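You operate a simulated robot arm through the tools that you are given. There is no shell and no other tool. Be economical: measure what you need, move in short steps, check, and stop when the job is done.

The job below is to be done with a simulated robot arm. You get a single attempt, and the scene is never put back.

TASK
File the report and switch off the printer, computer and monitor.
Fine: the report goes in the grey tray; fold the flap up.

It is judged by the outcome, as a careful person would: the job done as asked, and still so three seconds after it is handed in. It fails if anything else is knocked over, pushed out of place, dropped, spilled or broken. Flat cloth is picked up by pressing the open fingertips on it (5 to 10 N) and closing them slowly along it; thin cloth reads only 2 to 8 mm in the jaws.

THE ROBOT
A 7-joint arm with a two-finger parallel gripper on a trunk, on a base that drives. Base frame: it is fixed to the floor where the robot stands at the start and does not move with it; the origin is under the middle of the robot, x ahead of it, y to its left, z up; the surface under the hand at the start is at about z = 88. Lengths are in cm, angles in degrees, forces in N, time in s.
With the tool pointing down near the work surface it reaches from about 36 to 76 cm from the robot's upright axis, wherever it stands. Its first joint turns from -115.0 to 115.0 degrees. Places, roughly: computer [60, -50, 110]; computer power button [40, -50, 100]; eject button [40, -60, 120]; keyboard down key [50, -110, 90]; keyboard enter key [50, -100, 90]; keyboard new key [60, -100, 90]; keyboard page key [60, -110, 90]; keyboard print key [60, -100, 90]; keyboard rinse key [60, -90, 90]; keyboard run key [60, -80, 90]; keyboard save key [60, -110, 90]; keyboard stop key [60, -90, 90]; keyboard up key [50, -110, 90]; monitor [80, -110, 110]; monitor power button [70, -110, 100]; mouse wheel [30, -140, 90]. Payload 3.91 kg.
The tool frame sits at the grasp point between the pads (the TCP): z along the fingers, y along the line on which they close. The tips reach 3 cm beyond it. Largest opening 11 cm; finger width 2, thickness 1; the body of the gripper, 4.8 by 11.2 cm, starts 5.5 cm behind the TCP.
Orientation is told as [roll, pitch, yaw] about the base's x, y, z axes, in that order, counted from this pose: with the fingers straight down and closing along the base's y, the tool's x points along the base's -x, its y along +y and its z along -z.

THE INTERFACE
- The arm moves only by the tool move_arm. Its argument "commands" is a list of rows, each an object of numbers (a shift or turn left out is 0, a gripper value left out holds the last): "tx", "ty", "tz": the shift along the base's x, y, z in mm; "rx", "ry", "rz": the turn, a rotation vector about the base's x, y, z in degrees. In form: [{"tx": .., "ty": .., "tz": .., "rx": .., "ry": .., "rz": ..}, ...]. A call has 1 to 12 rows; each row shifts and turns the commanded pose from where the row before left it. "jaw" is the closure in counts, from 0 (fully open) to 255 (shut), set as the call begins (left out, the last holds). A row lasts 0.2 s, in which the tool goes at most 5 cm and 8.6 degrees; a call with a longer step from one row to the next is refused whole, and so is a gripper value outside its range. A pose out of reach is approached as far as the arm can. The call stops where the force on the tool passes 40 N (or 10 N more than at its start, if that is more) or the arm is blocked; 0.2 s more then pass. The fingers move at their own pace (about 10.8 cm/s each) and stop on an object; they squeeze with about 35 N. The grip force told is the motor's: it shows also when the fingers shut on nothing. Time passes only in rows, and 0.2 s behind the last, so rows that do not move let the fingers close. The reply holds the time, the measured pose of the TCP, the force on the tool along the base axes, the opening and the grip force, in the units named above and with some noise, with the torque about the TCP (base axes, N m) and any sound that the robot's microphone picked up.
- Cameras (640 x 400 px; columns grow to the right, rows downward): "scene" is now at [1.3, 12.77, 160.68]; the picture's right is [-0.33, -0.94, 0.00], its down [-0.71, 0.25, -0.65] and it looks along [0.62, -0.22, -0.76] (base axes); focal length 265 px, centre (320, 200). "wrist" rides on the gripper at [7.2, 1.7, -10.3] in the tool frame; the picture's right is [-0.23, 0.97, 0.00], its down [-0.76, -0.18, -0.62] and it looks along [-0.61, -0.14, 0.78] (tool axes); focal length 222 px, centre (320, 200). There is no depth. A picture from a camera that has moved, and an enlarged one, comes with that camera's place and axes in the base frame and with its lens.
- camera(camera): a new picture of that camera. No time passes.
- raise_lower(by): slides the trunk up (or, below 0, down) by that many cm; the arm and the scene camera ride with it, the base frame stays. It gives what a move gives, with no picture.
- drive_base(legs): drives the robot by 1 to 6 legs, each [ahead, turn to the left] in cm and degrees, along the robot's own axes; the way and the turn of a leg run together, so that a leg with both is an arc; at most 150 cm and 180 degrees a leg. The arm and the cameras ride along, it lands a little off, and it stops where it bumps. It gives what a move gives.
- pan_tilt(pan, tilt): turns the head with the scene camera to pan (to the left, within 155 degrees either way) and tilt (down, from -29 to 69), counted from straight ahead of the robot. It gives what a move gives.
- enlarge(camera, box): a new picture of the part [left, top, right, bottom] of that camera's present view, enlarged. No time passes.
- close_job(): hands the job in; it is judged then, once.

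Work in short steps. Places have to be worked out from the pictures, the camera data and where the tool is seen: move nearer, look again, correct. Check each grasp and each placing, and mend what went wrong. You have 120 turns and 98 pictures in all, those below and enlarged ones among them. Open the gripper and draw the arm clear of the work before you hand the job in, unless the task says otherwise; then end with one line.

The tools are called as name(argument=value, ...) on one line, values as JSON. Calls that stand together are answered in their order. move_arm: Moves the arm, as the interface text tells. Its arguments: {"type":"object","properties":{"commands":{"type":"array","items":{"type":"object","properties":{"tx":{"type":"number"},"ty":{"type":"number"},"tz":{"type":"number"},"rx":{"type":"number"},"ry":{"type":"number"},"rz":{"type":"number"}}}},"jaw":{"type":"number"}},"required":["commands"]} The other tools are called the same way: raise_lower (by) slides the trunk up or down; drive_base (legs) drives the base; pan_tilt (pan, tilt) turns the head that bears the scene camera; camera (camera) takes a picture; enlarge (camera, box) takes an enlarged picture of a part of a camera's view; close_job () hands the job in.

At the start:

```text
time: 0.0
tcp_pos: [42.83, -29.55, 123.28]
tool_rot: [-0.1, 0.1, -0.3]
contact_force: [0.5, -0.6, -0.4]
moment: [0.03, 0.01, -0.03]
width: 10.99
grip_force: 0.0
trunk travel left (down, up): [-72.5, 26.5]
robot x, y, heading: [-0.04, -0.07, -0.4]
head pan, tilt: [-19.6, 49.2]
```

scene: 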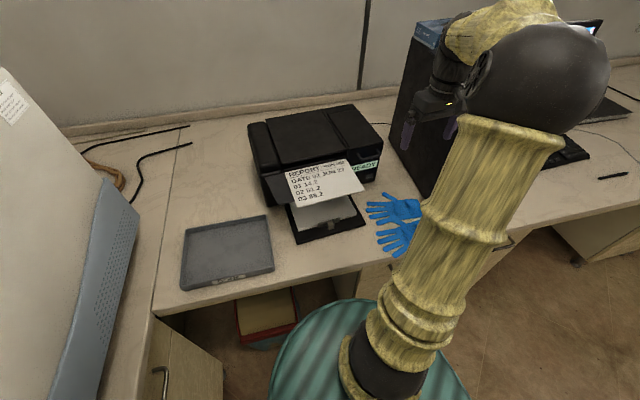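
wrist: 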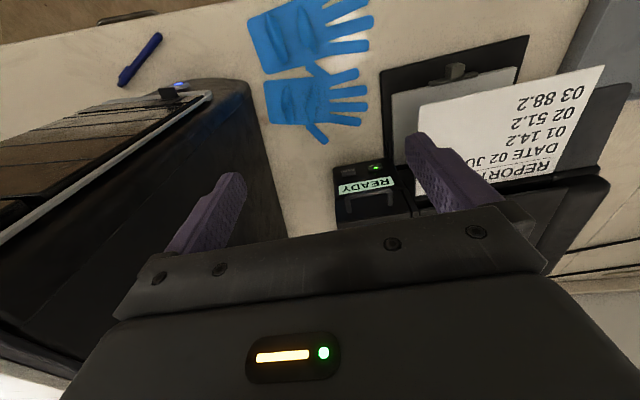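

The report lies half out of the printer, the grey tray is left of it. I look closer at the printer and its panel.

enlarge(camera="scene", box=[230, 90, 430, 260])

enlarge(camera="wrist", box=[300, 20, 640, 240])

enlarge(camera="wrist", box=[0, 20, 340, 240])

```text
2.35 times, centred on (330, 175) of scene
camera zoom: at [1.3, 12.77, 160.68], right [-0.33, -0.94, 0.0], down [-0.71, 0.25, -0.65], along [0.62, -0.22, -0.76], focal length 624 px, centre (296, 259)
```

zoom: 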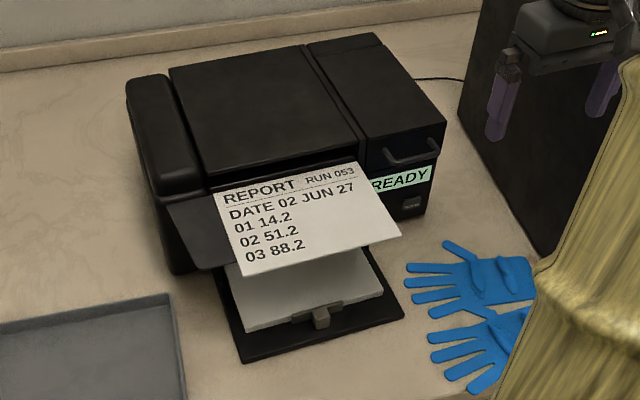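

```text
1.82 times, centred on (470, 130) of wrist
camera zoom: at [35.44, -27.73, 133.58], right [0.23, 0.97, 0.0], down [0.76, -0.18, 0.62], along [0.61, -0.15, -0.78], focal length 404 px, centre (47, 327)
```

zoom: 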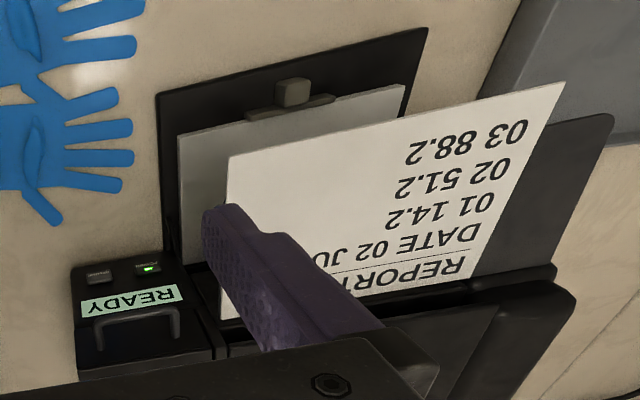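

```text
1.82 times, centred on (170, 130) of wrist
camera zoom: at [35.44, -27.73, 133.58], right [0.23, 0.97, 0.0], down [0.76, -0.18, 0.62], along [0.61, -0.15, -0.78], focal length 404 px, centre (593, 327)
```

zoom: 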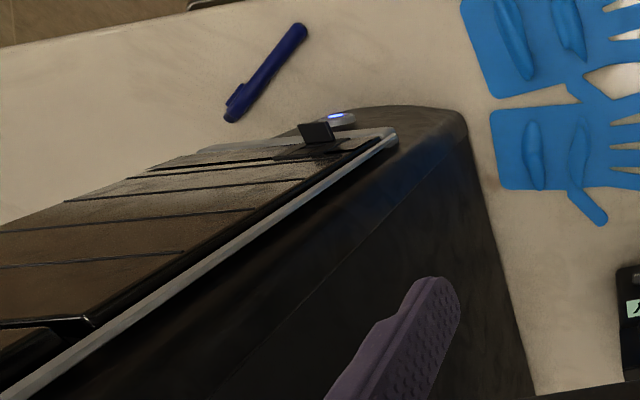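

The report overhangs the output flap at about [46.5, -7, 104]. I look at the monitor and computer before acting.

pan_tilt(pan=-55, tilt=25)

camera(camera="scene")

```text
time: 1.0
tcp_pos: [42.91, -29.56, 123.18]
tool_rot: [0.0, 0.0, -0.4]
contact_force: [-0.5, 0.3, -0.7]
moment: [0.0, 0.02, 0.03]
width: 10.99
grip_force: 0.1
trunk travel left (down, up): [-72.5, 26.5]
robot x, y, heading: [0.03, -0.23, -0.1]
head pan, tilt: [-55.0, 25.0]
```

```text
92 pictures are left
camera scene: at [-0.73, 7.83, 164.32], right [-0.82, -0.57, 0.0], down [-0.24, 0.35, -0.91], along [0.52, -0.74, -0.42], focal length 265 px, centre (320, 200)
```

scene: 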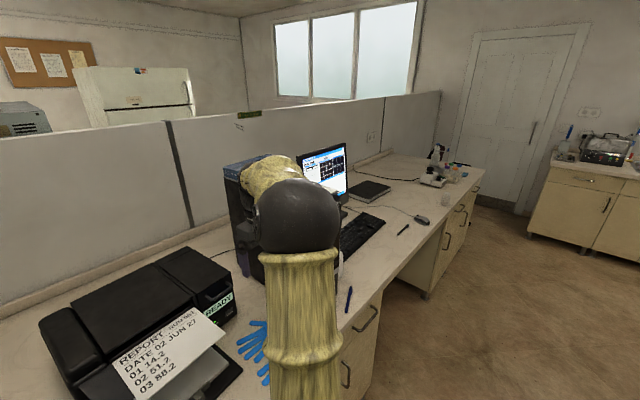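

enlarge(camera="scene", box=[290, 130, 400, 200])

enlarge(camera="scene", box=[30, 220, 290, 400])

```text
5.71 times, centred on (345, 165) of scene
camera zoom: at [-0.73, 7.83, 164.32], right [-0.82, -0.57, 0.0], down [-0.24, 0.35, -0.91], along [0.52, -0.74, -0.42], focal length 1516 px, centre (177, 400)
```

zoom: 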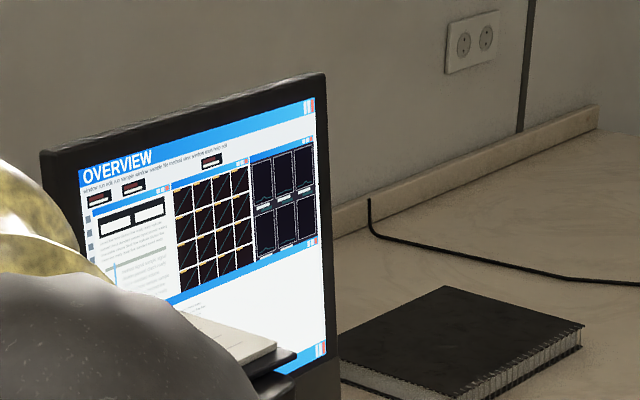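

```text
2.22 times, centred on (160, 310) of scene
camera zoom: at [-0.73, 7.83, 164.32], right [-0.82, -0.57, 0.0], down [-0.24, 0.35, -0.91], along [0.52, -0.74, -0.42], focal length 590 px, centre (676, -44)
```

zoom: 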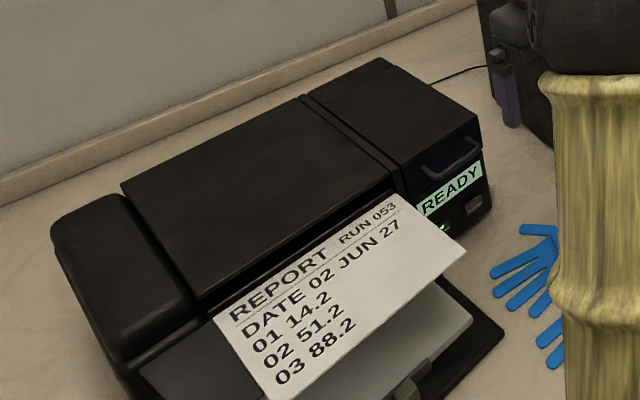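

The report and flap are clear. I back the base off to make room for a near-horizontal gripper approach from the front.

drive_base(legs=[[-25, 0]])

move_arm(commands=[{"rz": -8, "ty": 20}, {"rz": -8, "ty": 20}, {"rz": -8, "ty": 20}, {"rz": -8, "ty": 20}, {"rz": -8, "ty": 20}, {"rz": -8, "ty": 20}, {"rz": -8, "ty": 20}, {"rz": -8, "ty": 20}, {"rz": -8, "ty": 20}, {"rz": -8, "ty": 20}, {"rz": -8, "ty": 20}, {"rz": -2}])

```text
time: 3.0
tcp_pos: [17.76, -29.54, 123.25]
tool_rot: [0.0, 0.0, -0.4]
contact_force: [-0.3, -0.4, 0.3]
moment: [0.01, -0.03, -0.04]
width: 10.99
grip_force: 0.1
trunk travel left (down, up): [-72.5, 26.5]
robot x, y, heading: [-25.07, 0.24, -0.0]
head pan, tilt: [-55.0, 25.0]
```

```text
time: 5.7
tcp_pos: [17.71, -7.44, 123.36]
tool_rot: [-0.2, 0.0, -90.5]
contact_force: [-0.4, -0.4, -0.2]
moment: [0.0, 0.0, -0.02]
width: 10.98
grip_force: 0.0
trunk travel left (down, up): [-72.5, 26.5]
robot x, y, heading: [-25.26, -0.12, 0.1]
head pan, tilt: [-55.0, 25.0]
```

Now pitch the tool forward by 80° and look.

move_arm(commands=[{"ry": -8}, {"ry": -8}, {"ry": -8}, {"ry": -8}, {"ry": -8}, {"ry": -8}, {"ry": -8}, {"ry": -8}, {"ry": -8}, {"ry": -8}])

pan_tilt(pan=-10, tilt=40)

camera(camera="scene")

camera(camera="wrist")

```text
time: 7.8
tcp_pos: [17.88, -6.92, 123.63]
tool_rot: [61.2, 1.5, -87.9]
contact_force: [-0.3, -1.1, -0.6]
moment: [0.04, 0.01, 0.06]
width: 10.99
grip_force: 0.0
out of reach, approached as far as the arm can: row 7, 8, 9, 10
trunk travel left (down, up): [-72.5, 26.5]
robot x, y, heading: [-25.2, -0.04, 0.2]
head pan, tilt: [-55.0, 25.0]
```

```text
time: 9.0
tcp_pos: [17.9, -6.79, 123.61]
tool_rot: [61.2, 1.4, -87.8]
contact_force: [-0.5, 0.2, -1.3]
moment: [0.02, 0.01, 0.0]
width: 11.01
grip_force: 0.0
trunk travel left (down, up): [-72.5, 26.5]
robot x, y, heading: [-24.57, 0.09, -0.1]
head pan, tilt: [-10.0, 40.0]
```

```text
89 pictures are left
camera scene: at [-22.74, 13.89, 162.0], right [-0.17, -0.98, 0.0], down [-0.63, 0.11, -0.77], along [0.75, -0.13, -0.64], focal length 265 px, centre (320, 200)
```

scene: 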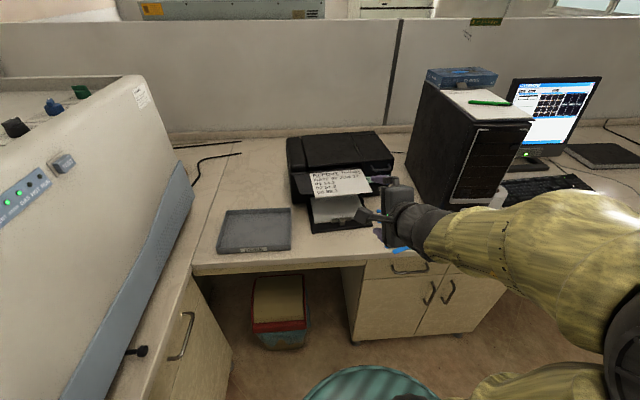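

```text
88 pictures are left
camera wrist: at [9.15, 0.02, 130.22], right [0.48, -0.23, 0.85], down [-0.6, -0.79, 0.13], along [0.64, -0.57, -0.52], focal length 222 px, centre (320, 200)
```

wrist: 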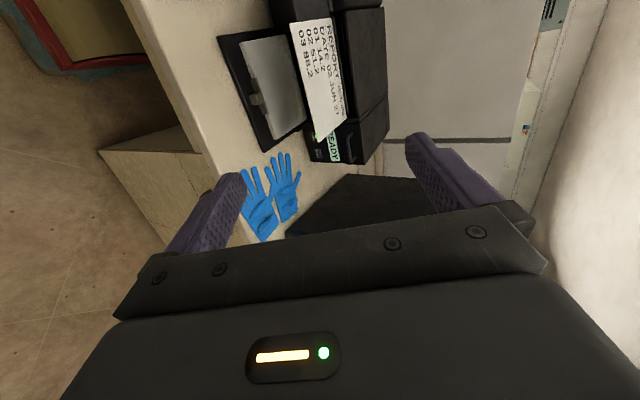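

The pitch is limited this close in; I move out toward the paper and finish the pitch there.

move_arm(commands=[{"tx": 40, "tz": -20}, {"tx": 40, "tz": -20}, {"tx": 40, "tz": -20}, {"tx": 20, "tz": -20}, {"tz": -30}, {"tz": -30}, {"tz": -20}])

```text
time: 10.6
tcp_pos: [31.77, -6.81, 107.43]
tool_rot: [61.2, 1.4, -88.1]
contact_force: [-0.1, -0.6, -0.1]
moment: [0.0, 0.0, -0.03]
width: 10.98
grip_force: 0.1
trunk travel left (down, up): [-72.5, 26.5]
robot x, y, heading: [-24.8, 0.27, -0.0]
head pan, tilt: [-10.0, 40.0]
```

move_arm(commands=[{"ry": -8, "rz": -1}, {"ry": -8, "rz": -1}, {"ry": -4}, {"rx": -1}])

camera(camera="wrist")

camera(camera="scene")

```text
time: 11.6
tcp_pos: [31.87, -6.61, 107.5]
tool_rot: [77.3, 0.0, -89.6]
contact_force: [-0.1, 0.5, 0.1]
moment: [-0.03, 0.03, -0.04]
width: 11.0
grip_force: 0.2
out of reach, approached as far as the arm can: row 3
trunk travel left (down, up): [-72.5, 26.5]
robot x, y, heading: [-24.95, 0.12, -0.1]
head pan, tilt: [-10.0, 40.0]
```

```text
87 pictures are left
camera wrist: at [21.91, 0.63, 111.47], right [0.22, -0.23, 0.95], down [-0.64, -0.77, -0.04], along [0.74, -0.6, -0.31], focal length 222 px, centre (320, 200)
```

wrist: 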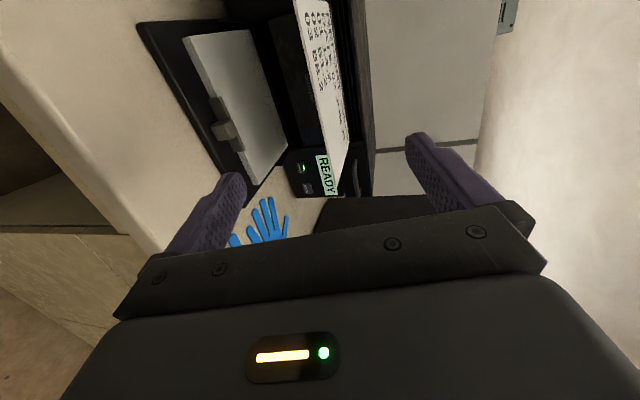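

```text
86 pictures are left
camera scene: at [-22.66, 14.17, 161.97], right [-0.17, -0.98, 0.0], down [-0.63, 0.11, -0.77], along [0.75, -0.13, -0.64], focal length 265 px, centre (320, 200)
```

scene: 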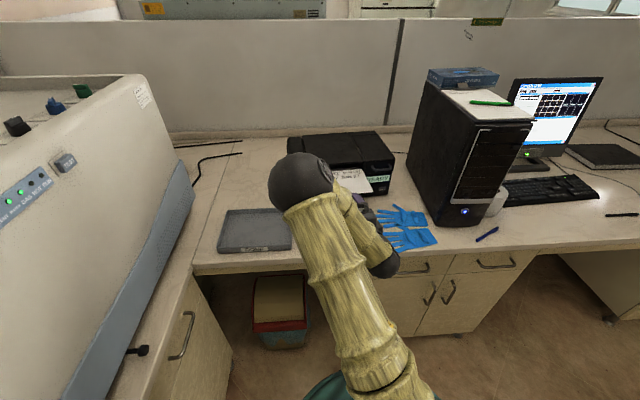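

enlarge(camera="wrist", box=[240, 0, 420, 200])

```text
2.00 times, centred on (330, 100) of wrist
camera zoom: at [21.91, 0.63, 111.47], right [0.22, -0.23, 0.95], down [-0.64, -0.77, -0.04], along [0.74, -0.6, -0.31], focal length 444 px, centre (300, 400)
```

zoom: 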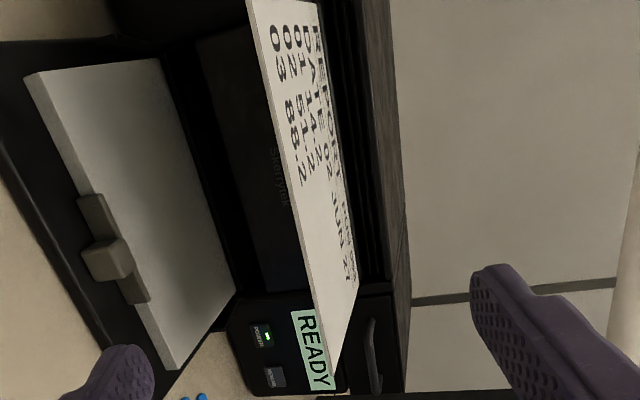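

Report front edge is at x≈46.3, z≈104.2, level. I lower to that height still in front, then go forward and level the tool.

move_arm(commands=[{"tz": -15, "tx": 10, "ty": -5}, {"tz": -15, "tx": 20}, {"tx": 25}, {"tx": 25}, {"ry": -4, "tx": 10}, {"ry": -4}, {"ry": -4}])

camera(camera="wrist")

camera(camera="scene")

```text
time: 13.2
tcp_pos: [36.66, -6.87, 107.98]
tool_rot: [77.1, 0.2, -89.4]
contact_force: [0.0, 0.2, 0.7]
moment: [-0.02, -0.03, 0.01]
width: 11.0
grip_force: 0.0
out of reach, approached as far as the arm can: row 1, 2, 3, 5, 6, 7
trunk travel left (down, up): [-72.5, 26.5]
robot x, y, heading: [-25.21, 0.03, 0.1]
head pan, tilt: [-10.0, 40.0]
```

```text
84 pictures are left
camera wrist: at [26.7, 0.3, 111.95], right [0.22, -0.23, 0.95], down [-0.64, -0.77, -0.04], along [0.74, -0.6, -0.31], focal length 222 px, centre (320, 200)
```

wrist: 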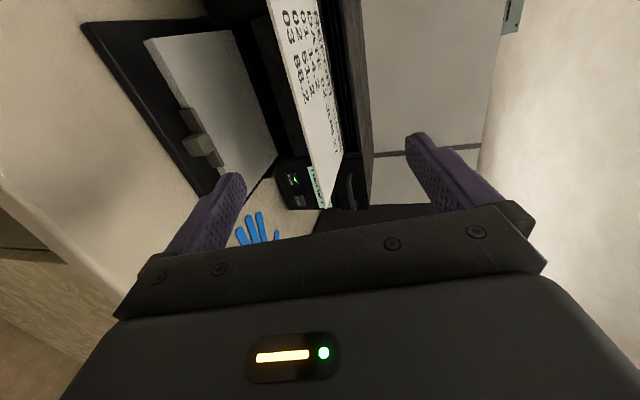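

```text
83 pictures are left
camera scene: at [-22.73, 13.89, 162.0], right [-0.17, -0.98, 0.0], down [-0.63, 0.11, -0.77], along [0.75, -0.13, -0.64], focal length 265 px, centre (320, 200)
```

scene: 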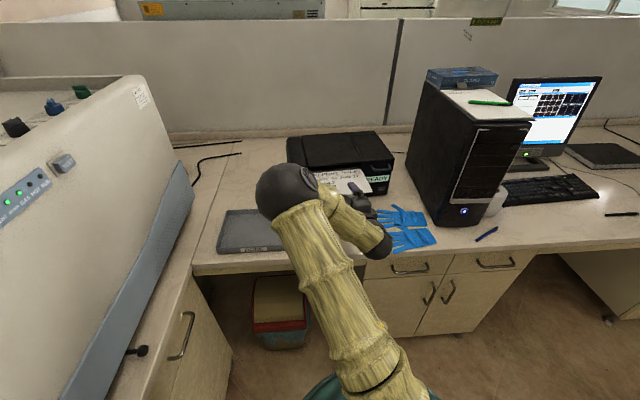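

The height limits the arm here; I raise the hand, then lower the trunk so that level pointing at z 104 is reachable.

move_arm(commands=[{"tx": -20, "tz": 30}, {"tx": -20, "tz": 40}, {"tz": 40}, {"tz": 40}])

raise_lower(by=-18)

move_arm(commands=[{"ry": -4}, {"ry": -4}, {"ry": -4}])

```text
time: 14.2
tcp_pos: [32.38, -6.91, 123.09]
tool_rot: [77.2, 0.1, -89.6]
contact_force: [0.4, -0.5, 0.3]
moment: [0.01, 0.02, 0.01]
width: 10.99
grip_force: 0.0
trunk travel left (down, up): [-72.5, 26.5]
robot x, y, heading: [-25.07, 0.08, 0.0]
head pan, tilt: [-10.0, 40.0]
```

```text
time: 16.2
tcp_pos: [32.36, -6.69, 105.03]
tool_rot: [77.2, 0.1, -89.5]
contact_force: [0.4, -0.6, -0.4]
moment: [-0.03, 0.03, -0.01]
width: 10.98
grip_force: 0.2
trunk travel left (down, up): [-54.5, 44.5]
robot x, y, heading: [-24.88, 0.07, -0.2]
head pan, tilt: [-10.0, 40.0]
```

```text
time: 17.0
tcp_pos: [32.51, -6.85, 105.09]
tool_rot: [89.1, -0.1, -89.6]
contact_force: [0.5, 0.9, 0.3]
moment: [0.0, -0.04, -0.02]
width: 11.0
grip_force: 0.1
trunk travel left (down, up): [-54.5, 44.5]
robot x, y, heading: [-25.24, 0.03, 0.2]
head pan, tilt: [-10.0, 40.0]
```

Level now. Go forward to the paper edge.

move_arm(commands=[{"tx": 30, "tz": -4, "ty": -4}, {"tx": 35, "tz": -4}, {"tx": 35}, {"tx": 35}])

camera(camera="wrist")

camera(camera="scene")

```text
time: 18.0
tcp_pos: [45.91, -7.03, 104.15]
tool_rot: [89.1, 0.1, -89.4]
contact_force: [0.1, 0.4, -0.6]
moment: [0.0, 0.0, -0.02]
width: 11.0
grip_force: 0.1
trunk travel left (down, up): [-54.5, 44.5]
robot x, y, heading: [-24.98, -0.04, -0.1]
head pan, tilt: [-10.0, 40.0]
```

```text
82 pictures are left
camera wrist: at [35.35, 0.05, 106.11], right [0.02, -0.23, 0.97], down [-0.62, -0.77, -0.17], along [0.79, -0.6, -0.15], focal length 222 px, centre (320, 200)
```

wrist: 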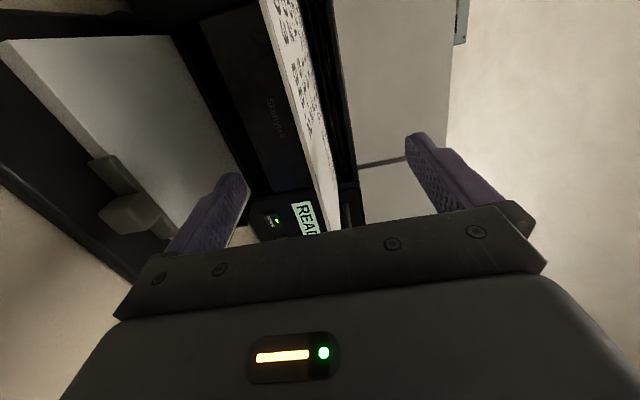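

```text
81 pictures are left
camera scene: at [-22.7, 13.91, 143.99], right [-0.17, -0.98, 0.0], down [-0.63, 0.11, -0.77], along [0.75, -0.13, -0.64], focal length 265 px, centre (320, 200)
```

scene: 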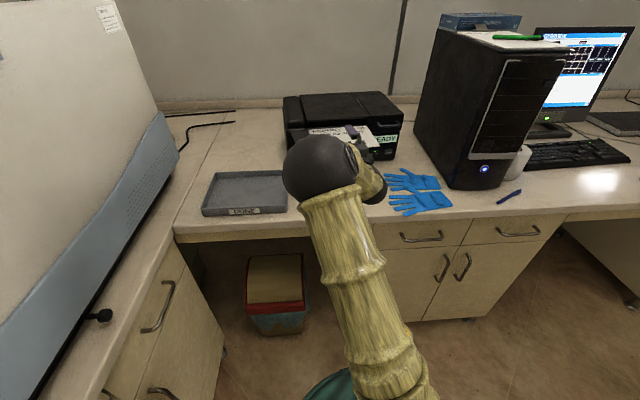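

The report lies between the fingers. Close.

move_arm(commands=[{}, {}, {}, {}, {}], jaw=255)

camera(camera="wrist")

```text
time: 19.2
tcp_pos: [45.78, -7.27, 104.23]
tool_rot: [89.2, 0.0, -89.5]
contact_force: [0.5, 0.5, -0.1]
moment: [0.01, 0.03, 0.0]
width: 0.13
grip_force: 34.9
trunk travel left (down, up): [-54.5, 44.5]
robot x, y, heading: [-25.11, 0.01, 0.1]
head pan, tilt: [-10.0, 40.0]
```

```text
80 pictures are left
camera wrist: at [35.29, 0.03, 106.13], right [0.02, -0.23, 0.97], down [-0.62, -0.77, -0.17], along [0.79, -0.6, -0.15], focal length 222 px, centre (320, 200)
```

wrist: 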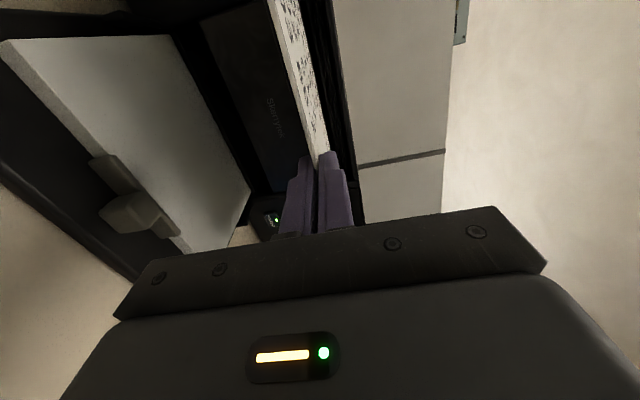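

Gripped (1.3 mm). Pull it straight out toward the robot, gently.

move_arm(commands=[{"tx": -10}, {"tx": -20, "tz": 2}, {"tx": -25, "tz": 3}, {"tx": -25, "tz": 5}, {"tx": -25, "tz": 5}])

camera(camera="wrist")

```text
time: 20.4
tcp_pos: [35.58, -7.23, 105.82]
tool_rot: [89.2, 0.0, -89.3]
contact_force: [0.7, 0.2, 0.3]
moment: [-0.03, -0.01, -0.03]
width: 0.13
grip_force: 35.2
trunk travel left (down, up): [-54.5, 44.5]
robot x, y, heading: [-25.07, -0.0, 0.2]
head pan, tilt: [-10.0, 40.0]
```

```text
79 pictures are left
camera wrist: at [24.93, 0.0, 107.63], right [0.02, -0.23, 0.97], down [-0.62, -0.77, -0.17], along [0.79, -0.6, -0.15], focal length 222 px, centre (320, 200)
```

wrist: 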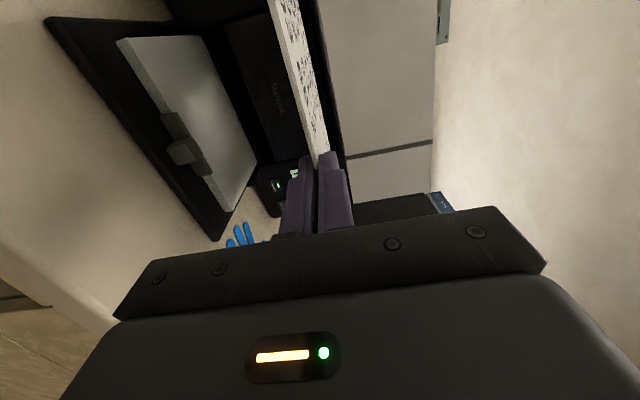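

The report comes along. Pull further and lift.

move_arm(commands=[{"tx": -25, "tz": 5}, {"tx": -25, "tz": 5}, {"tx": -20, "tz": 10}, {"tz": 30}, {"tz": 30}, {"tz": 30}])

camera(camera="wrist")

camera(camera="scene")

```text
time: 21.8
tcp_pos: [28.5, -7.13, 116.86]
tool_rot: [89.1, 0.0, -89.5]
contact_force: [-0.4, 0.1, -0.7]
moment: [0.0, -0.02, -0.04]
width: 0.17
grip_force: 35.4
trunk travel left (down, up): [-54.5, 44.5]
robot x, y, heading: [-25.01, 0.07, -0.2]
head pan, tilt: [-10.0, 40.0]
```

```text
78 pictures are left
camera wrist: at [17.94, -0.06, 118.65], right [0.02, -0.23, 0.97], down [-0.62, -0.77, -0.17], along [0.79, -0.6, -0.15], focal length 222 px, centre (320, 200)
```

wrist: 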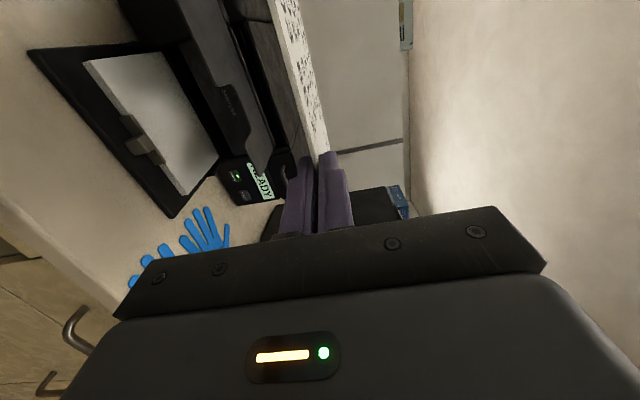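

```text
77 pictures are left
camera scene: at [-22.76, 13.9, 143.99], right [-0.17, -0.98, 0.0], down [-0.63, 0.11, -0.77], along [0.75, -0.13, -0.64], focal length 265 px, centre (320, 200)
```

scene: 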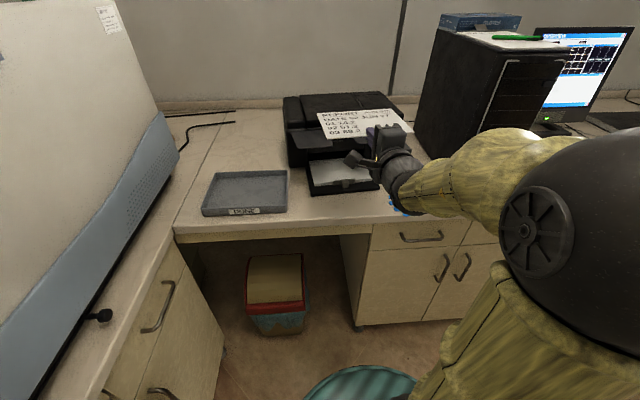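

The report is held, tray centre about [50, 25.7] rotated ≈ -6°. I carry the report over the tray high, with slight nose-down tilt and that yaw.

move_arm(commands=[{"ty": 35, "ry": 4}, {"ty": 40, "ry": 4}, {"ty": 40, "ry": 4}, {"ty": 40, "ry": 4}, {"ty": 40, "ry": 4}, {"ty": 40, "rz": -3}, {"ty": 40, "rz": -3}, {"ty": 40, "tx": 30}, {"ty": 21, "tx": 30}, {"tx": 35}])

camera(camera="scene")

camera(camera="wrist")

```text
time: 24.0
tcp_pos: [38.51, 16.57, 123.43]
tool_rot: [69.3, 0.2, -95.5]
contact_force: [-0.1, 0.5, -0.2]
moment: [0.02, -0.03, 0.02]
width: 0.17
grip_force: 34.5
out of reach, approached as far as the arm can: row 1, 6, 7, 8, 10
trunk travel left (down, up): [-54.5, 44.5]
robot x, y, heading: [-25.33, -0.09, 0.2]
head pan, tilt: [-10.0, 40.0]
```

```text
76 pictures are left
camera scene: at [-22.83, 13.94, 144.0], right [-0.17, -0.98, 0.0], down [-0.63, 0.11, -0.77], along [0.75, -0.13, -0.64], focal length 265 px, centre (320, 200)
```

scene: 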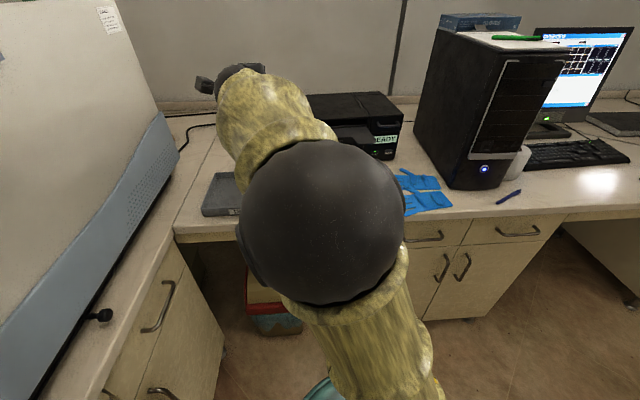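

```text
75 pictures are left
camera wrist: at [30.18, 24.7, 128.77], right [0.32, -0.26, 0.91], down [-0.72, -0.7, 0.05], along [0.62, -0.67, -0.41], focal length 222 px, centre (320, 200)
```

wrist: 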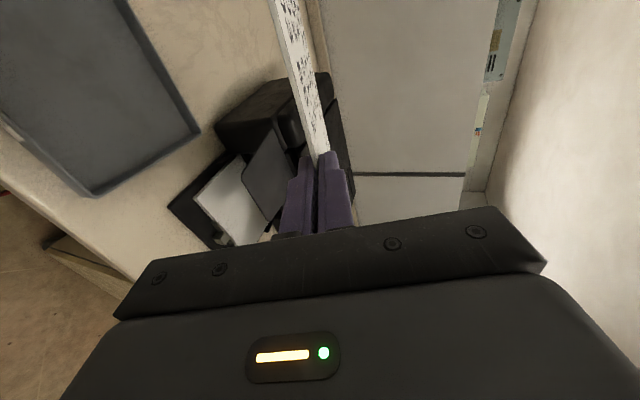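

Reach limits shifted it a bit; I correct toward y 26.5 and lower.

move_arm(commands=[{"ty": 30, "tz": -20}, {"ty": 35, "tz": -20}, {"ty": 34, "tz": -30}, {"tz": -30}])

camera(camera="wrist")

camera(camera="scene")

```text
time: 25.0
tcp_pos: [34.03, 24.66, 114.63]
tool_rot: [69.3, 0.3, -95.4]
contact_force: [-0.7, 0.6, -0.3]
moment: [0.01, -0.03, 0.0]
width: 0.12
grip_force: 34.9
out of reach, approached as far as the arm can: row 1, 2, 3, 4
trunk travel left (down, up): [-54.5, 44.5]
robot x, y, heading: [-24.94, -0.31, 0.1]
head pan, tilt: [-10.0, 40.0]
```

```text
74 pictures are left
camera wrist: at [25.54, 32.75, 119.94], right [0.32, -0.26, 0.91], down [-0.71, -0.7, 0.05], along [0.62, -0.67, -0.41], focal length 222 px, centre (320, 200)
```

wrist: 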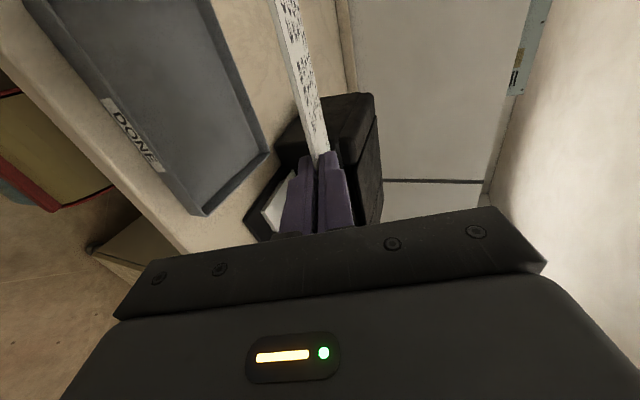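

```text
73 pictures are left
camera scene: at [-22.73, 13.93, 143.99], right [-0.17, -0.98, 0.0], down [-0.63, 0.11, -0.77], along [0.75, -0.13, -0.64], focal length 265 px, centre (320, 200)
```

scene: 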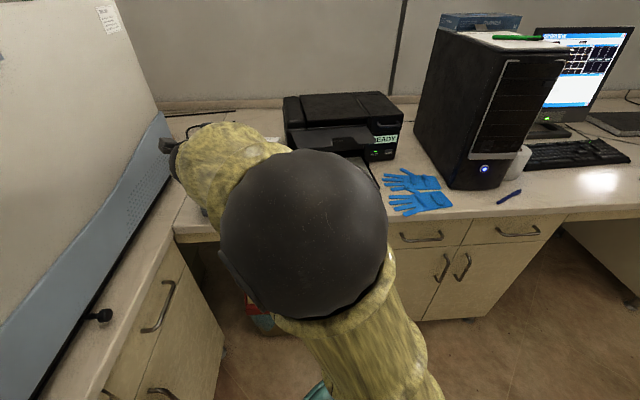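

move_arm(commands=[{"tz": -20}, {"tz": -20}, {"tz": -20}, {"tz": -20}])

```text
time: 26.0
tcp_pos: [31.52, 23.17, 108.24]
tool_rot: [69.0, 0.3, -95.4]
contact_force: [-0.1, 0.5, -0.3]
moment: [0.02, 0.05, -0.06]
width: 0.13
grip_force: 35.8
out of reach, approached as far as the arm can: row 1, 2, 3, 4
trunk travel left (down, up): [-54.5, 44.5]
robot x, y, heading: [-24.98, -0.01, 0.1]
head pan, tilt: [-10.0, 40.0]
```

The arm is folded too tightly here. I back the base off so that the target is more extended, then retry.

drive_base(legs=[[-14, 0]])

move_arm(commands=[{"tx": 30}, {"tx": 30}, {"tx": 30}, {"tx": 30, "ty": 10}, {"tx": 30, "ty": 20}, {"tx": 30}])

camera(camera="scene")

```text
time: 27.4
tcp_pos: [17.38, 23.11, 108.34]
tool_rot: [69.2, 0.2, -95.4]
contact_force: [0.5, 0.8, -0.5]
moment: [-0.01, -0.03, 0.01]
width: 0.14
grip_force: 35.1
trunk travel left (down, up): [-54.5, 44.5]
robot x, y, heading: [-38.9, -0.15, 0.0]
head pan, tilt: [-10.0, 40.0]
```

```text
time: 28.8
tcp_pos: [21.63, 20.9, 114.72]
tool_rot: [69.2, 0.2, -95.4]
contact_force: [0.3, -0.5, 0.4]
moment: [-0.01, 0.02, 0.01]
width: 0.14
grip_force: 35.5
out of reach, approached as far as the arm can: row 1, 2, 3, 4, 5, 6
trunk travel left (down, up): [-54.5, 44.5]
robot x, y, heading: [-39.39, 0.09, -0.2]
head pan, tilt: [-10.0, 40.0]
```

```text
72 pictures are left
camera scene: at [-36.8, 13.91, 143.99], right [-0.17, -0.98, 0.0], down [-0.63, 0.11, -0.77], along [0.75, -0.13, -0.64], focal length 265 px, centre (320, 200)
```

scene: 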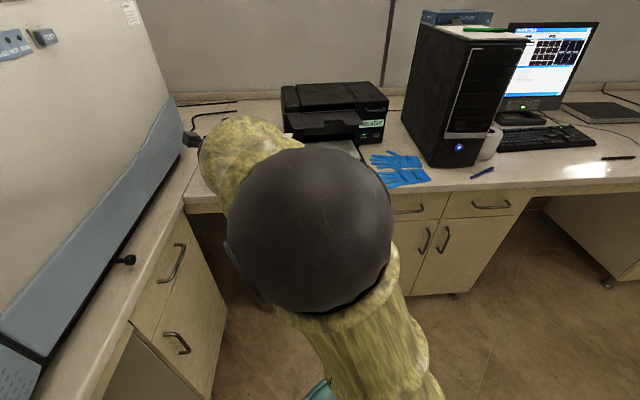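

A joint limit holds it; I tilt the tool down to about 45° (report hangs steeper), then retry the move.

move_arm(commands=[{"ry": 6, "tz": 20}, {"ry": 6, "tz": 20}, {"ry": 6}, {"ry": 6}, {"tx": 30}, {"tx": 30}, {"tx": 30}, {"tx": 30, "ty": 20}, {"tx": 30, "ty": 20}])

```text
time: 30.8
tcp_pos: [18.26, 22.43, 116.89]
tool_rot: [45.6, -2.0, -95.1]
contact_force: [-0.2, 0.0, -1.1]
moment: [-0.01, 0.03, 0.0]
width: 0.17
grip_force: 34.8
out of reach, approached as far as the arm can: row 3, 4, 5, 6, 7, 8, 9
trunk travel left (down, up): [-54.5, 44.5]
robot x, y, heading: [-39.47, -0.34, 0.2]
head pan, tilt: [-10.0, 40.0]
```

Test which axis is limiting: yaw the tool back a bit and try forward.

move_arm(commands=[{"rz": 8}, {"rz": 8}, {"rz": 8}, {"tx": 30}, {"tx": 30}])

```text
time: 32.0
tcp_pos: [11.89, 23.07, 115.67]
tool_rot: [45.5, -2.3, -71.3]
contact_force: [-0.4, 0.4, 0.0]
moment: [0.0, 0.03, -0.01]
width: 0.17
grip_force: 35.6
out of reach, approached as far as the arm can: row 1, 2, 3, 4, 5
trunk travel left (down, up): [-54.5, 44.5]
robot x, y, heading: [-38.93, 0.02, -0.0]
head pan, tilt: [-10.0, 40.0]
```

Wrong direction. I go back to straight ahead, regain the other elbow configuration, and come over extended.

move_arm(commands=[{"rz": -8}, {"rz": -8}, {"rz": -4, "ty": -40}, {"ty": -40}, {"ty": -40}, {"ty": -40}, {"ty": -40}, {"ty": -40}, {"ty": -40}, {"ty": -20}])

move_arm(commands=[{"ry": -8}, {"ry": -8}, {"ry": -8, "tx": 30}, {"ry": -8, "tx": 30}, {"tx": 30}, {"tx": 30}, {"tx": 30}, {"ry": -8}])

camera(camera="scene")

```text
time: 34.2
tcp_pos: [11.68, -7.09, 115.7]
tool_rot: [45.2, -2.0, -91.1]
contact_force: [0.4, -0.3, -0.5]
moment: [0.0, -0.02, -0.02]
width: 0.14
grip_force: 35.7
trunk travel left (down, up): [-54.5, 44.5]
robot x, y, heading: [-38.85, -0.11, -0.0]
head pan, tilt: [-10.0, 40.0]
```

```text
time: 36.0
tcp_pos: [26.71, -6.78, 115.65]
tool_rot: [85.3, -0.9, -92.2]
contact_force: [-0.4, -0.4, -0.3]
moment: [0.02, 0.0, -0.02]
width: 0.17
grip_force: 35.0
trunk travel left (down, up): [-54.5, 44.5]
robot x, y, heading: [-38.92, 0.27, -0.3]
head pan, tilt: [-10.0, 40.0]
```

```text
71 pictures are left
camera scene: at [-36.77, 13.9, 144.0], right [-0.17, -0.98, 0.0], down [-0.63, 0.11, -0.77], along [0.75, -0.13, -0.64], focal length 265 px, centre (320, 200)
```

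scene: 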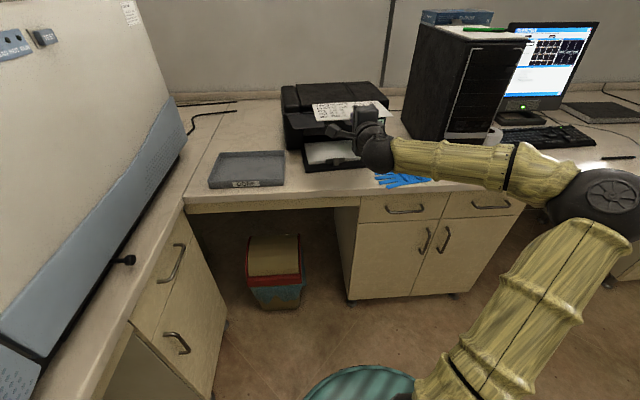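

Now it's free-moving. Move leftward with the report at height, stepwise.

move_arm(commands=[{"tx": 30}, {"tx": 20, "ty": 20}, {"ty": 40}, {"ty": 40}, {"ty": 40}, {"ty": 40}, {"ty": 40}, {"ty": 40}])

camera(camera="scene")

```text
time: 37.8
tcp_pos: [31.74, 19.22, 115.72]
tool_rot: [85.2, -1.0, -92.1]
contact_force: [0.6, 0.0, -1.2]
moment: [0.01, 0.04, -0.03]
width: 0.13
grip_force: 35.0
trunk travel left (down, up): [-54.5, 44.5]
robot x, y, heading: [-39.0, -0.0, -0.0]
head pan, tilt: [-10.0, 40.0]
```

```text
70 pictures are left
camera scene: at [-36.78, 13.96, 143.99], right [-0.17, -0.98, 0.0], down [-0.63, 0.11, -0.77], along [0.75, -0.13, -0.64], focal length 265 px, centre (320, 200)
```

scene: 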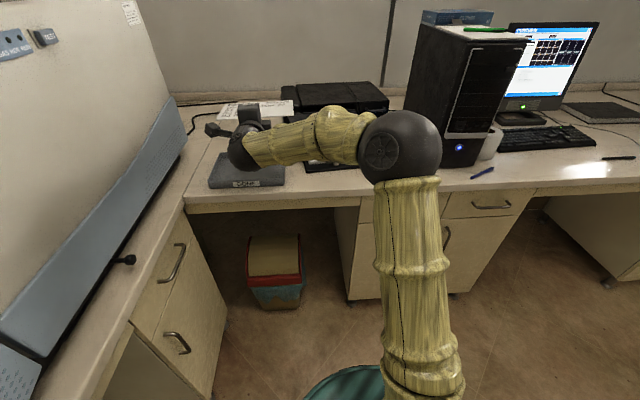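

Works well. Finish the approach above the tray and descend part way with yaw.

move_arm(commands=[{"ty": 35, "tx": 20, "rz": -3}, {"ty": 37, "tx": 30, "rz": -1}, {"tx": 40}, {"tz": -30, "ry": 4}, {"tz": -30, "ry": 4}])

camera(camera="scene")

camera(camera="wrist")

```text
time: 39.0
tcp_pos: [40.7, 26.2, 109.59]
tool_rot: [77.2, -1.7, -96.0]
contact_force: [0.1, 0.4, -0.5]
moment: [0.02, 0.03, 0.01]
width: 0.15
grip_force: 35.2
trunk travel left (down, up): [-54.5, 44.5]
robot x, y, heading: [-39.04, -0.14, -0.2]
head pan, tilt: [-10.0, 40.0]
```

```text
69 pictures are left
camera scene: at [-36.79, 13.92, 143.99], right [-0.17, -0.98, 0.0], down [-0.63, 0.11, -0.77], along [0.75, -0.13, -0.64], focal length 265 px, centre (320, 200)
```

scene: 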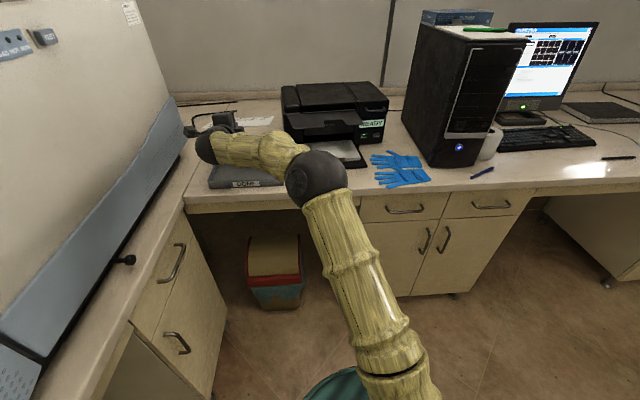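

```text
68 pictures are left
camera wrist: at [31.66, 34.65, 113.42], right [0.19, -0.22, 0.96], down [-0.72, -0.69, -0.01], along [0.66, -0.69, -0.29], focal length 222 px, centre (320, 200)
```

wrist: 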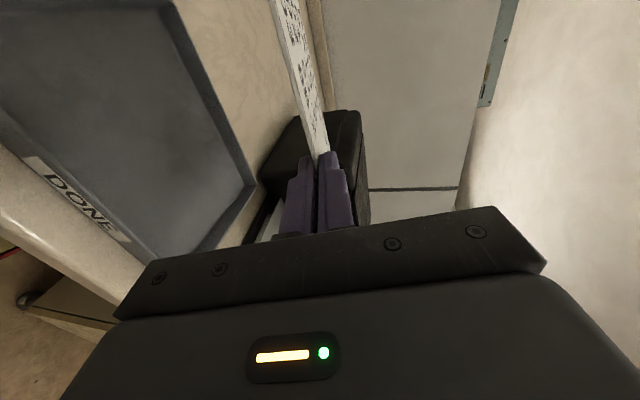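

Aligned. Descend with more nose-down tilt.

move_arm(commands=[{"tz": -30, "ry": 4, "tx": 6}, {"tz": -30, "ry": 3, "tx": 6}, {"tz": -30, "tx": 5}, {"tz": -25}])

camera(camera="scene")

camera(camera="wrist")

```text
time: 40.0
tcp_pos: [42.43, 26.25, 98.07]
tool_rot: [70.1, -2.4, -95.7]
contact_force: [1.2, 0.0, -0.4]
moment: [-0.01, 0.02, 0.01]
width: 0.14
grip_force: 34.9
trunk travel left (down, up): [-54.5, 44.5]
robot x, y, heading: [-39.46, -0.15, 0.1]
head pan, tilt: [-10.0, 40.0]
```

```text
67 pictures are left
camera scene: at [-36.76, 13.93, 143.99], right [-0.17, -0.98, 0.0], down [-0.63, 0.11, -0.77], along [0.75, -0.13, -0.64], focal length 265 px, centre (320, 200)
```

scene: 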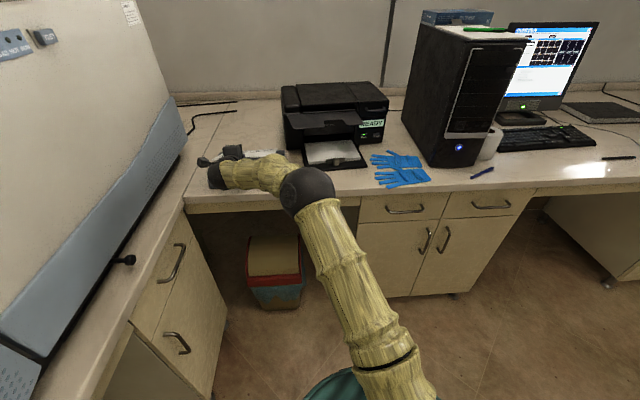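

```text
66 pictures are left
camera wrist: at [33.87, 34.72, 102.92], right [0.31, -0.22, 0.93], down [-0.72, -0.69, 0.08], along [0.62, -0.69, -0.37], focal length 222 px, centre (320, 200)
```

wrist: 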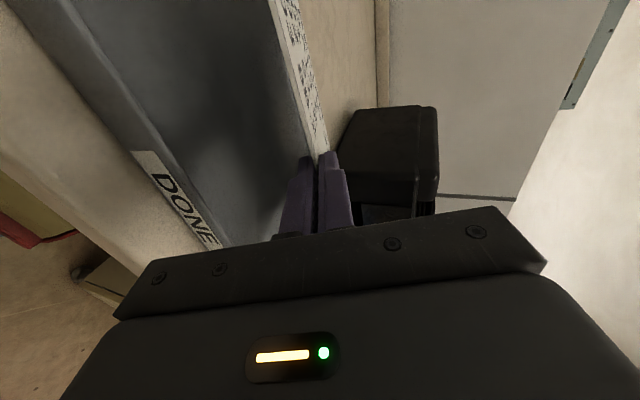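

enlarge(camera="scene", box=[170, 120, 370, 245])

```text
3.20 times, centred on (270, 182) of scene
camera zoom: at [-36.76, 13.93, 143.99], right [-0.17, -0.98, 0.0], down [-0.63, 0.11, -0.77], along [0.75, -0.13, -0.64], focal length 849 px, centre (480, 256)
```

zoom: 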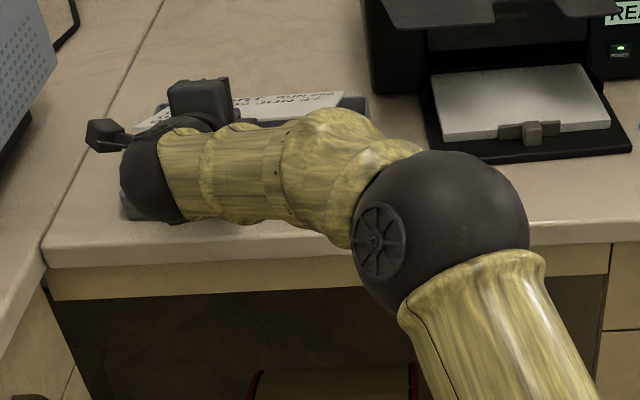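

Clear. Lower 2.5 cm and check force.

move_arm(commands=[{"tz": -10}, {"tz": -10}, {"tz": -8}])

camera(camera="wrist")

```text
time: 40.8
tcp_pos: [42.44, 26.36, 95.28]
tool_rot: [70.3, -2.5, -95.7]
contact_force: [-0.3, -0.2, -0.2]
moment: [0.03, 0.03, 0.01]
width: 0.17
grip_force: 35.1
trunk travel left (down, up): [-54.5, 44.5]
robot x, y, heading: [-39.1, 0.39, 0.2]
head pan, tilt: [-10.0, 40.0]
```

```text
64 pictures are left
camera wrist: at [33.87, 34.64, 100.08], right [0.31, -0.22, 0.93], down [-0.72, -0.69, 0.08], along [0.62, -0.69, -0.37], focal length 222 px, centre (320, 200)
```

wrist: 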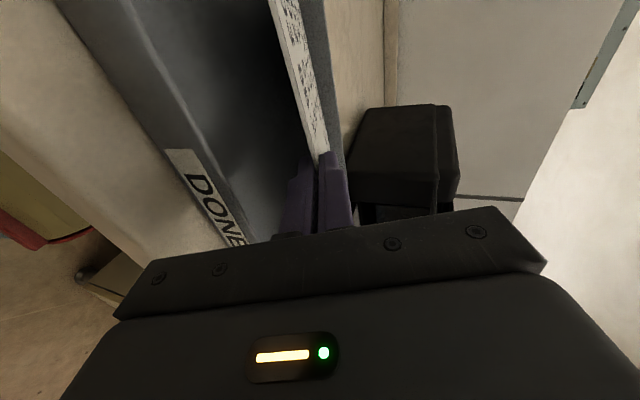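

Far edge is just over the tray floor. Open slightly, then draw back along the tool axis.

move_arm(commands=[{}, {}, {"tx": -8, "tz": 3}, {"tx": -15, "tz": 5}, {"tx": -20, "tz": 7}, {"tx": -20, "tz": 10}, {"tz": 10}], jaw=205)

camera(camera="wrist")

camera(camera="scene")

```text
time: 42.4
tcp_pos: [36.16, 26.2, 98.81]
tool_rot: [70.4, -2.4, -95.7]
contact_force: [-1.0, 0.0, 0.5]
moment: [0.0, -0.01, 0.0]
width: 2.16
grip_force: 0.1
trunk travel left (down, up): [-54.5, 44.5]
robot x, y, heading: [-39.14, 0.19, -0.1]
head pan, tilt: [-10.0, 40.0]
```

```text
63 pictures are left
camera wrist: at [27.58, 34.49, 103.58], right [0.31, -0.22, 0.93], down [-0.72, -0.69, 0.07], along [0.62, -0.69, -0.37], focal length 222 px, centre (320, 200)
```

wrist: 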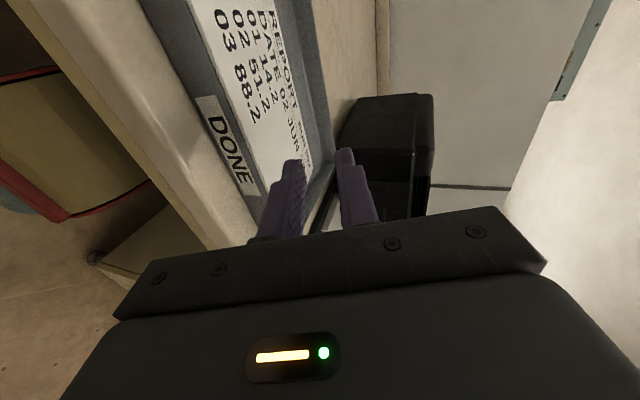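

```text
62 pictures are left
camera scene: at [-36.81, 13.91, 143.99], right [-0.17, -0.98, 0.0], down [-0.63, 0.11, -0.77], along [0.75, -0.13, -0.64], focal length 265 px, centre (320, 200)
```

scene: 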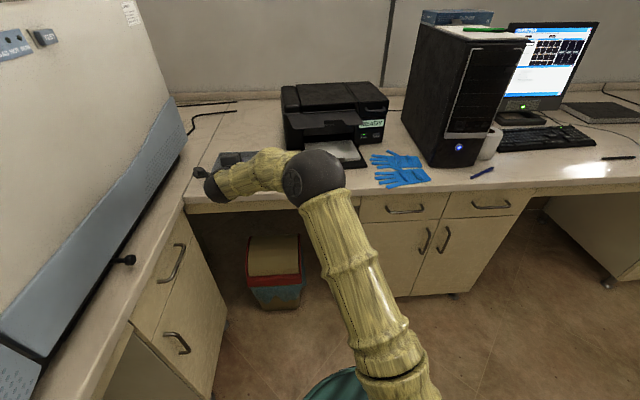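

Report lies in the tray. Raise and go back in front of the printer for a look at the flap.

move_arm(commands=[{"tz": 35, "tx": -20}, {"tz": 40, "tx": -20}, {"tz": 40, "ty": -30, "rz": 3}, {"tz": 20, "ty": -40, "rz": 3}, {"ty": -40, "tx": -20}, {"ty": -40, "tx": -10}, {"ty": -45}, {"ty": -45}, {"ty": -45}, {"ty": -45}], jaw=255)

camera(camera="scene")

camera(camera="wrist")

```text
time: 44.6
tcp_pos: [29.12, -6.7, 112.59]
tool_rot: [70.3, -2.5, -89.6]
contact_force: [0.3, 0.8, 0.2]
moment: [0.0, 0.01, 0.01]
width: 0.0
grip_force: 35.0
trunk travel left (down, up): [-54.5, 44.5]
robot x, y, heading: [-39.15, -0.16, -0.2]
head pan, tilt: [-10.0, 40.0]
```

```text
61 pictures are left
camera scene: at [-36.79, 13.84, 144.0], right [-0.17, -0.98, 0.0], down [-0.63, 0.11, -0.77], along [0.75, -0.13, -0.64], focal length 265 px, centre (320, 200)
```

scene: 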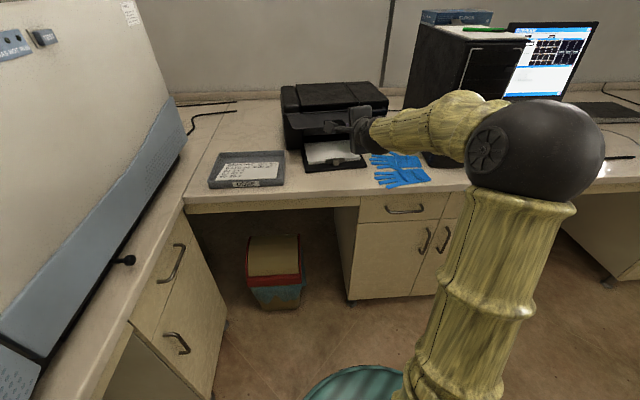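

```text
60 pictures are left
camera wrist: at [19.75, 0.62, 117.32], right [0.33, -0.19, 0.93], down [-0.64, -0.76, 0.07], along [0.69, -0.62, -0.37], focal length 222 px, centre (320, 200)
```

wrist: 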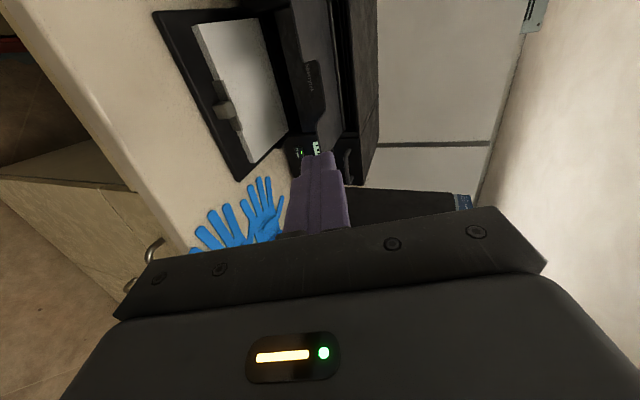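

enlarge(camera="wrist", box=[220, 0, 390, 190])

enlarge(camera="scene", box=[200, 70, 420, 200])

```text
2.11 times, centred on (305, 95) of wrist
camera zoom: at [19.75, 0.62, 117.32], right [0.33, -0.19, 0.93], down [-0.64, -0.76, 0.07], along [0.69, -0.62, -0.37], focal length 468 px, centre (352, 421)
```

zoom: 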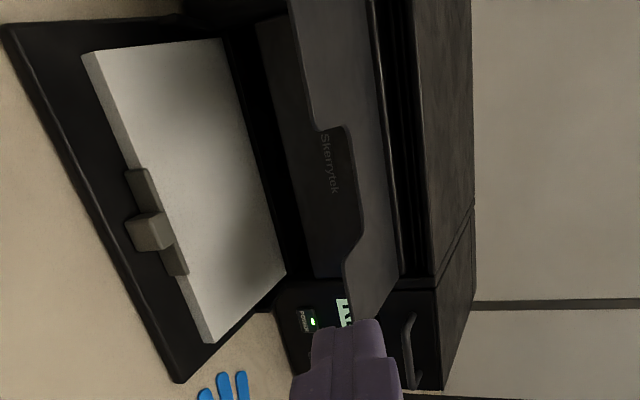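

```text
2.91 times, centred on (310, 135) of scene
camera zoom: at [-36.79, 13.84, 144.0], right [-0.17, -0.98, 0.0], down [-0.63, 0.11, -0.77], along [0.75, -0.13, -0.64], focal length 772 px, centre (349, 389)
```

zoom: 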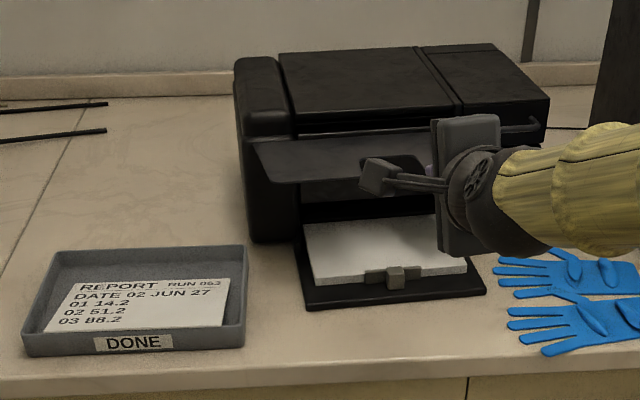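

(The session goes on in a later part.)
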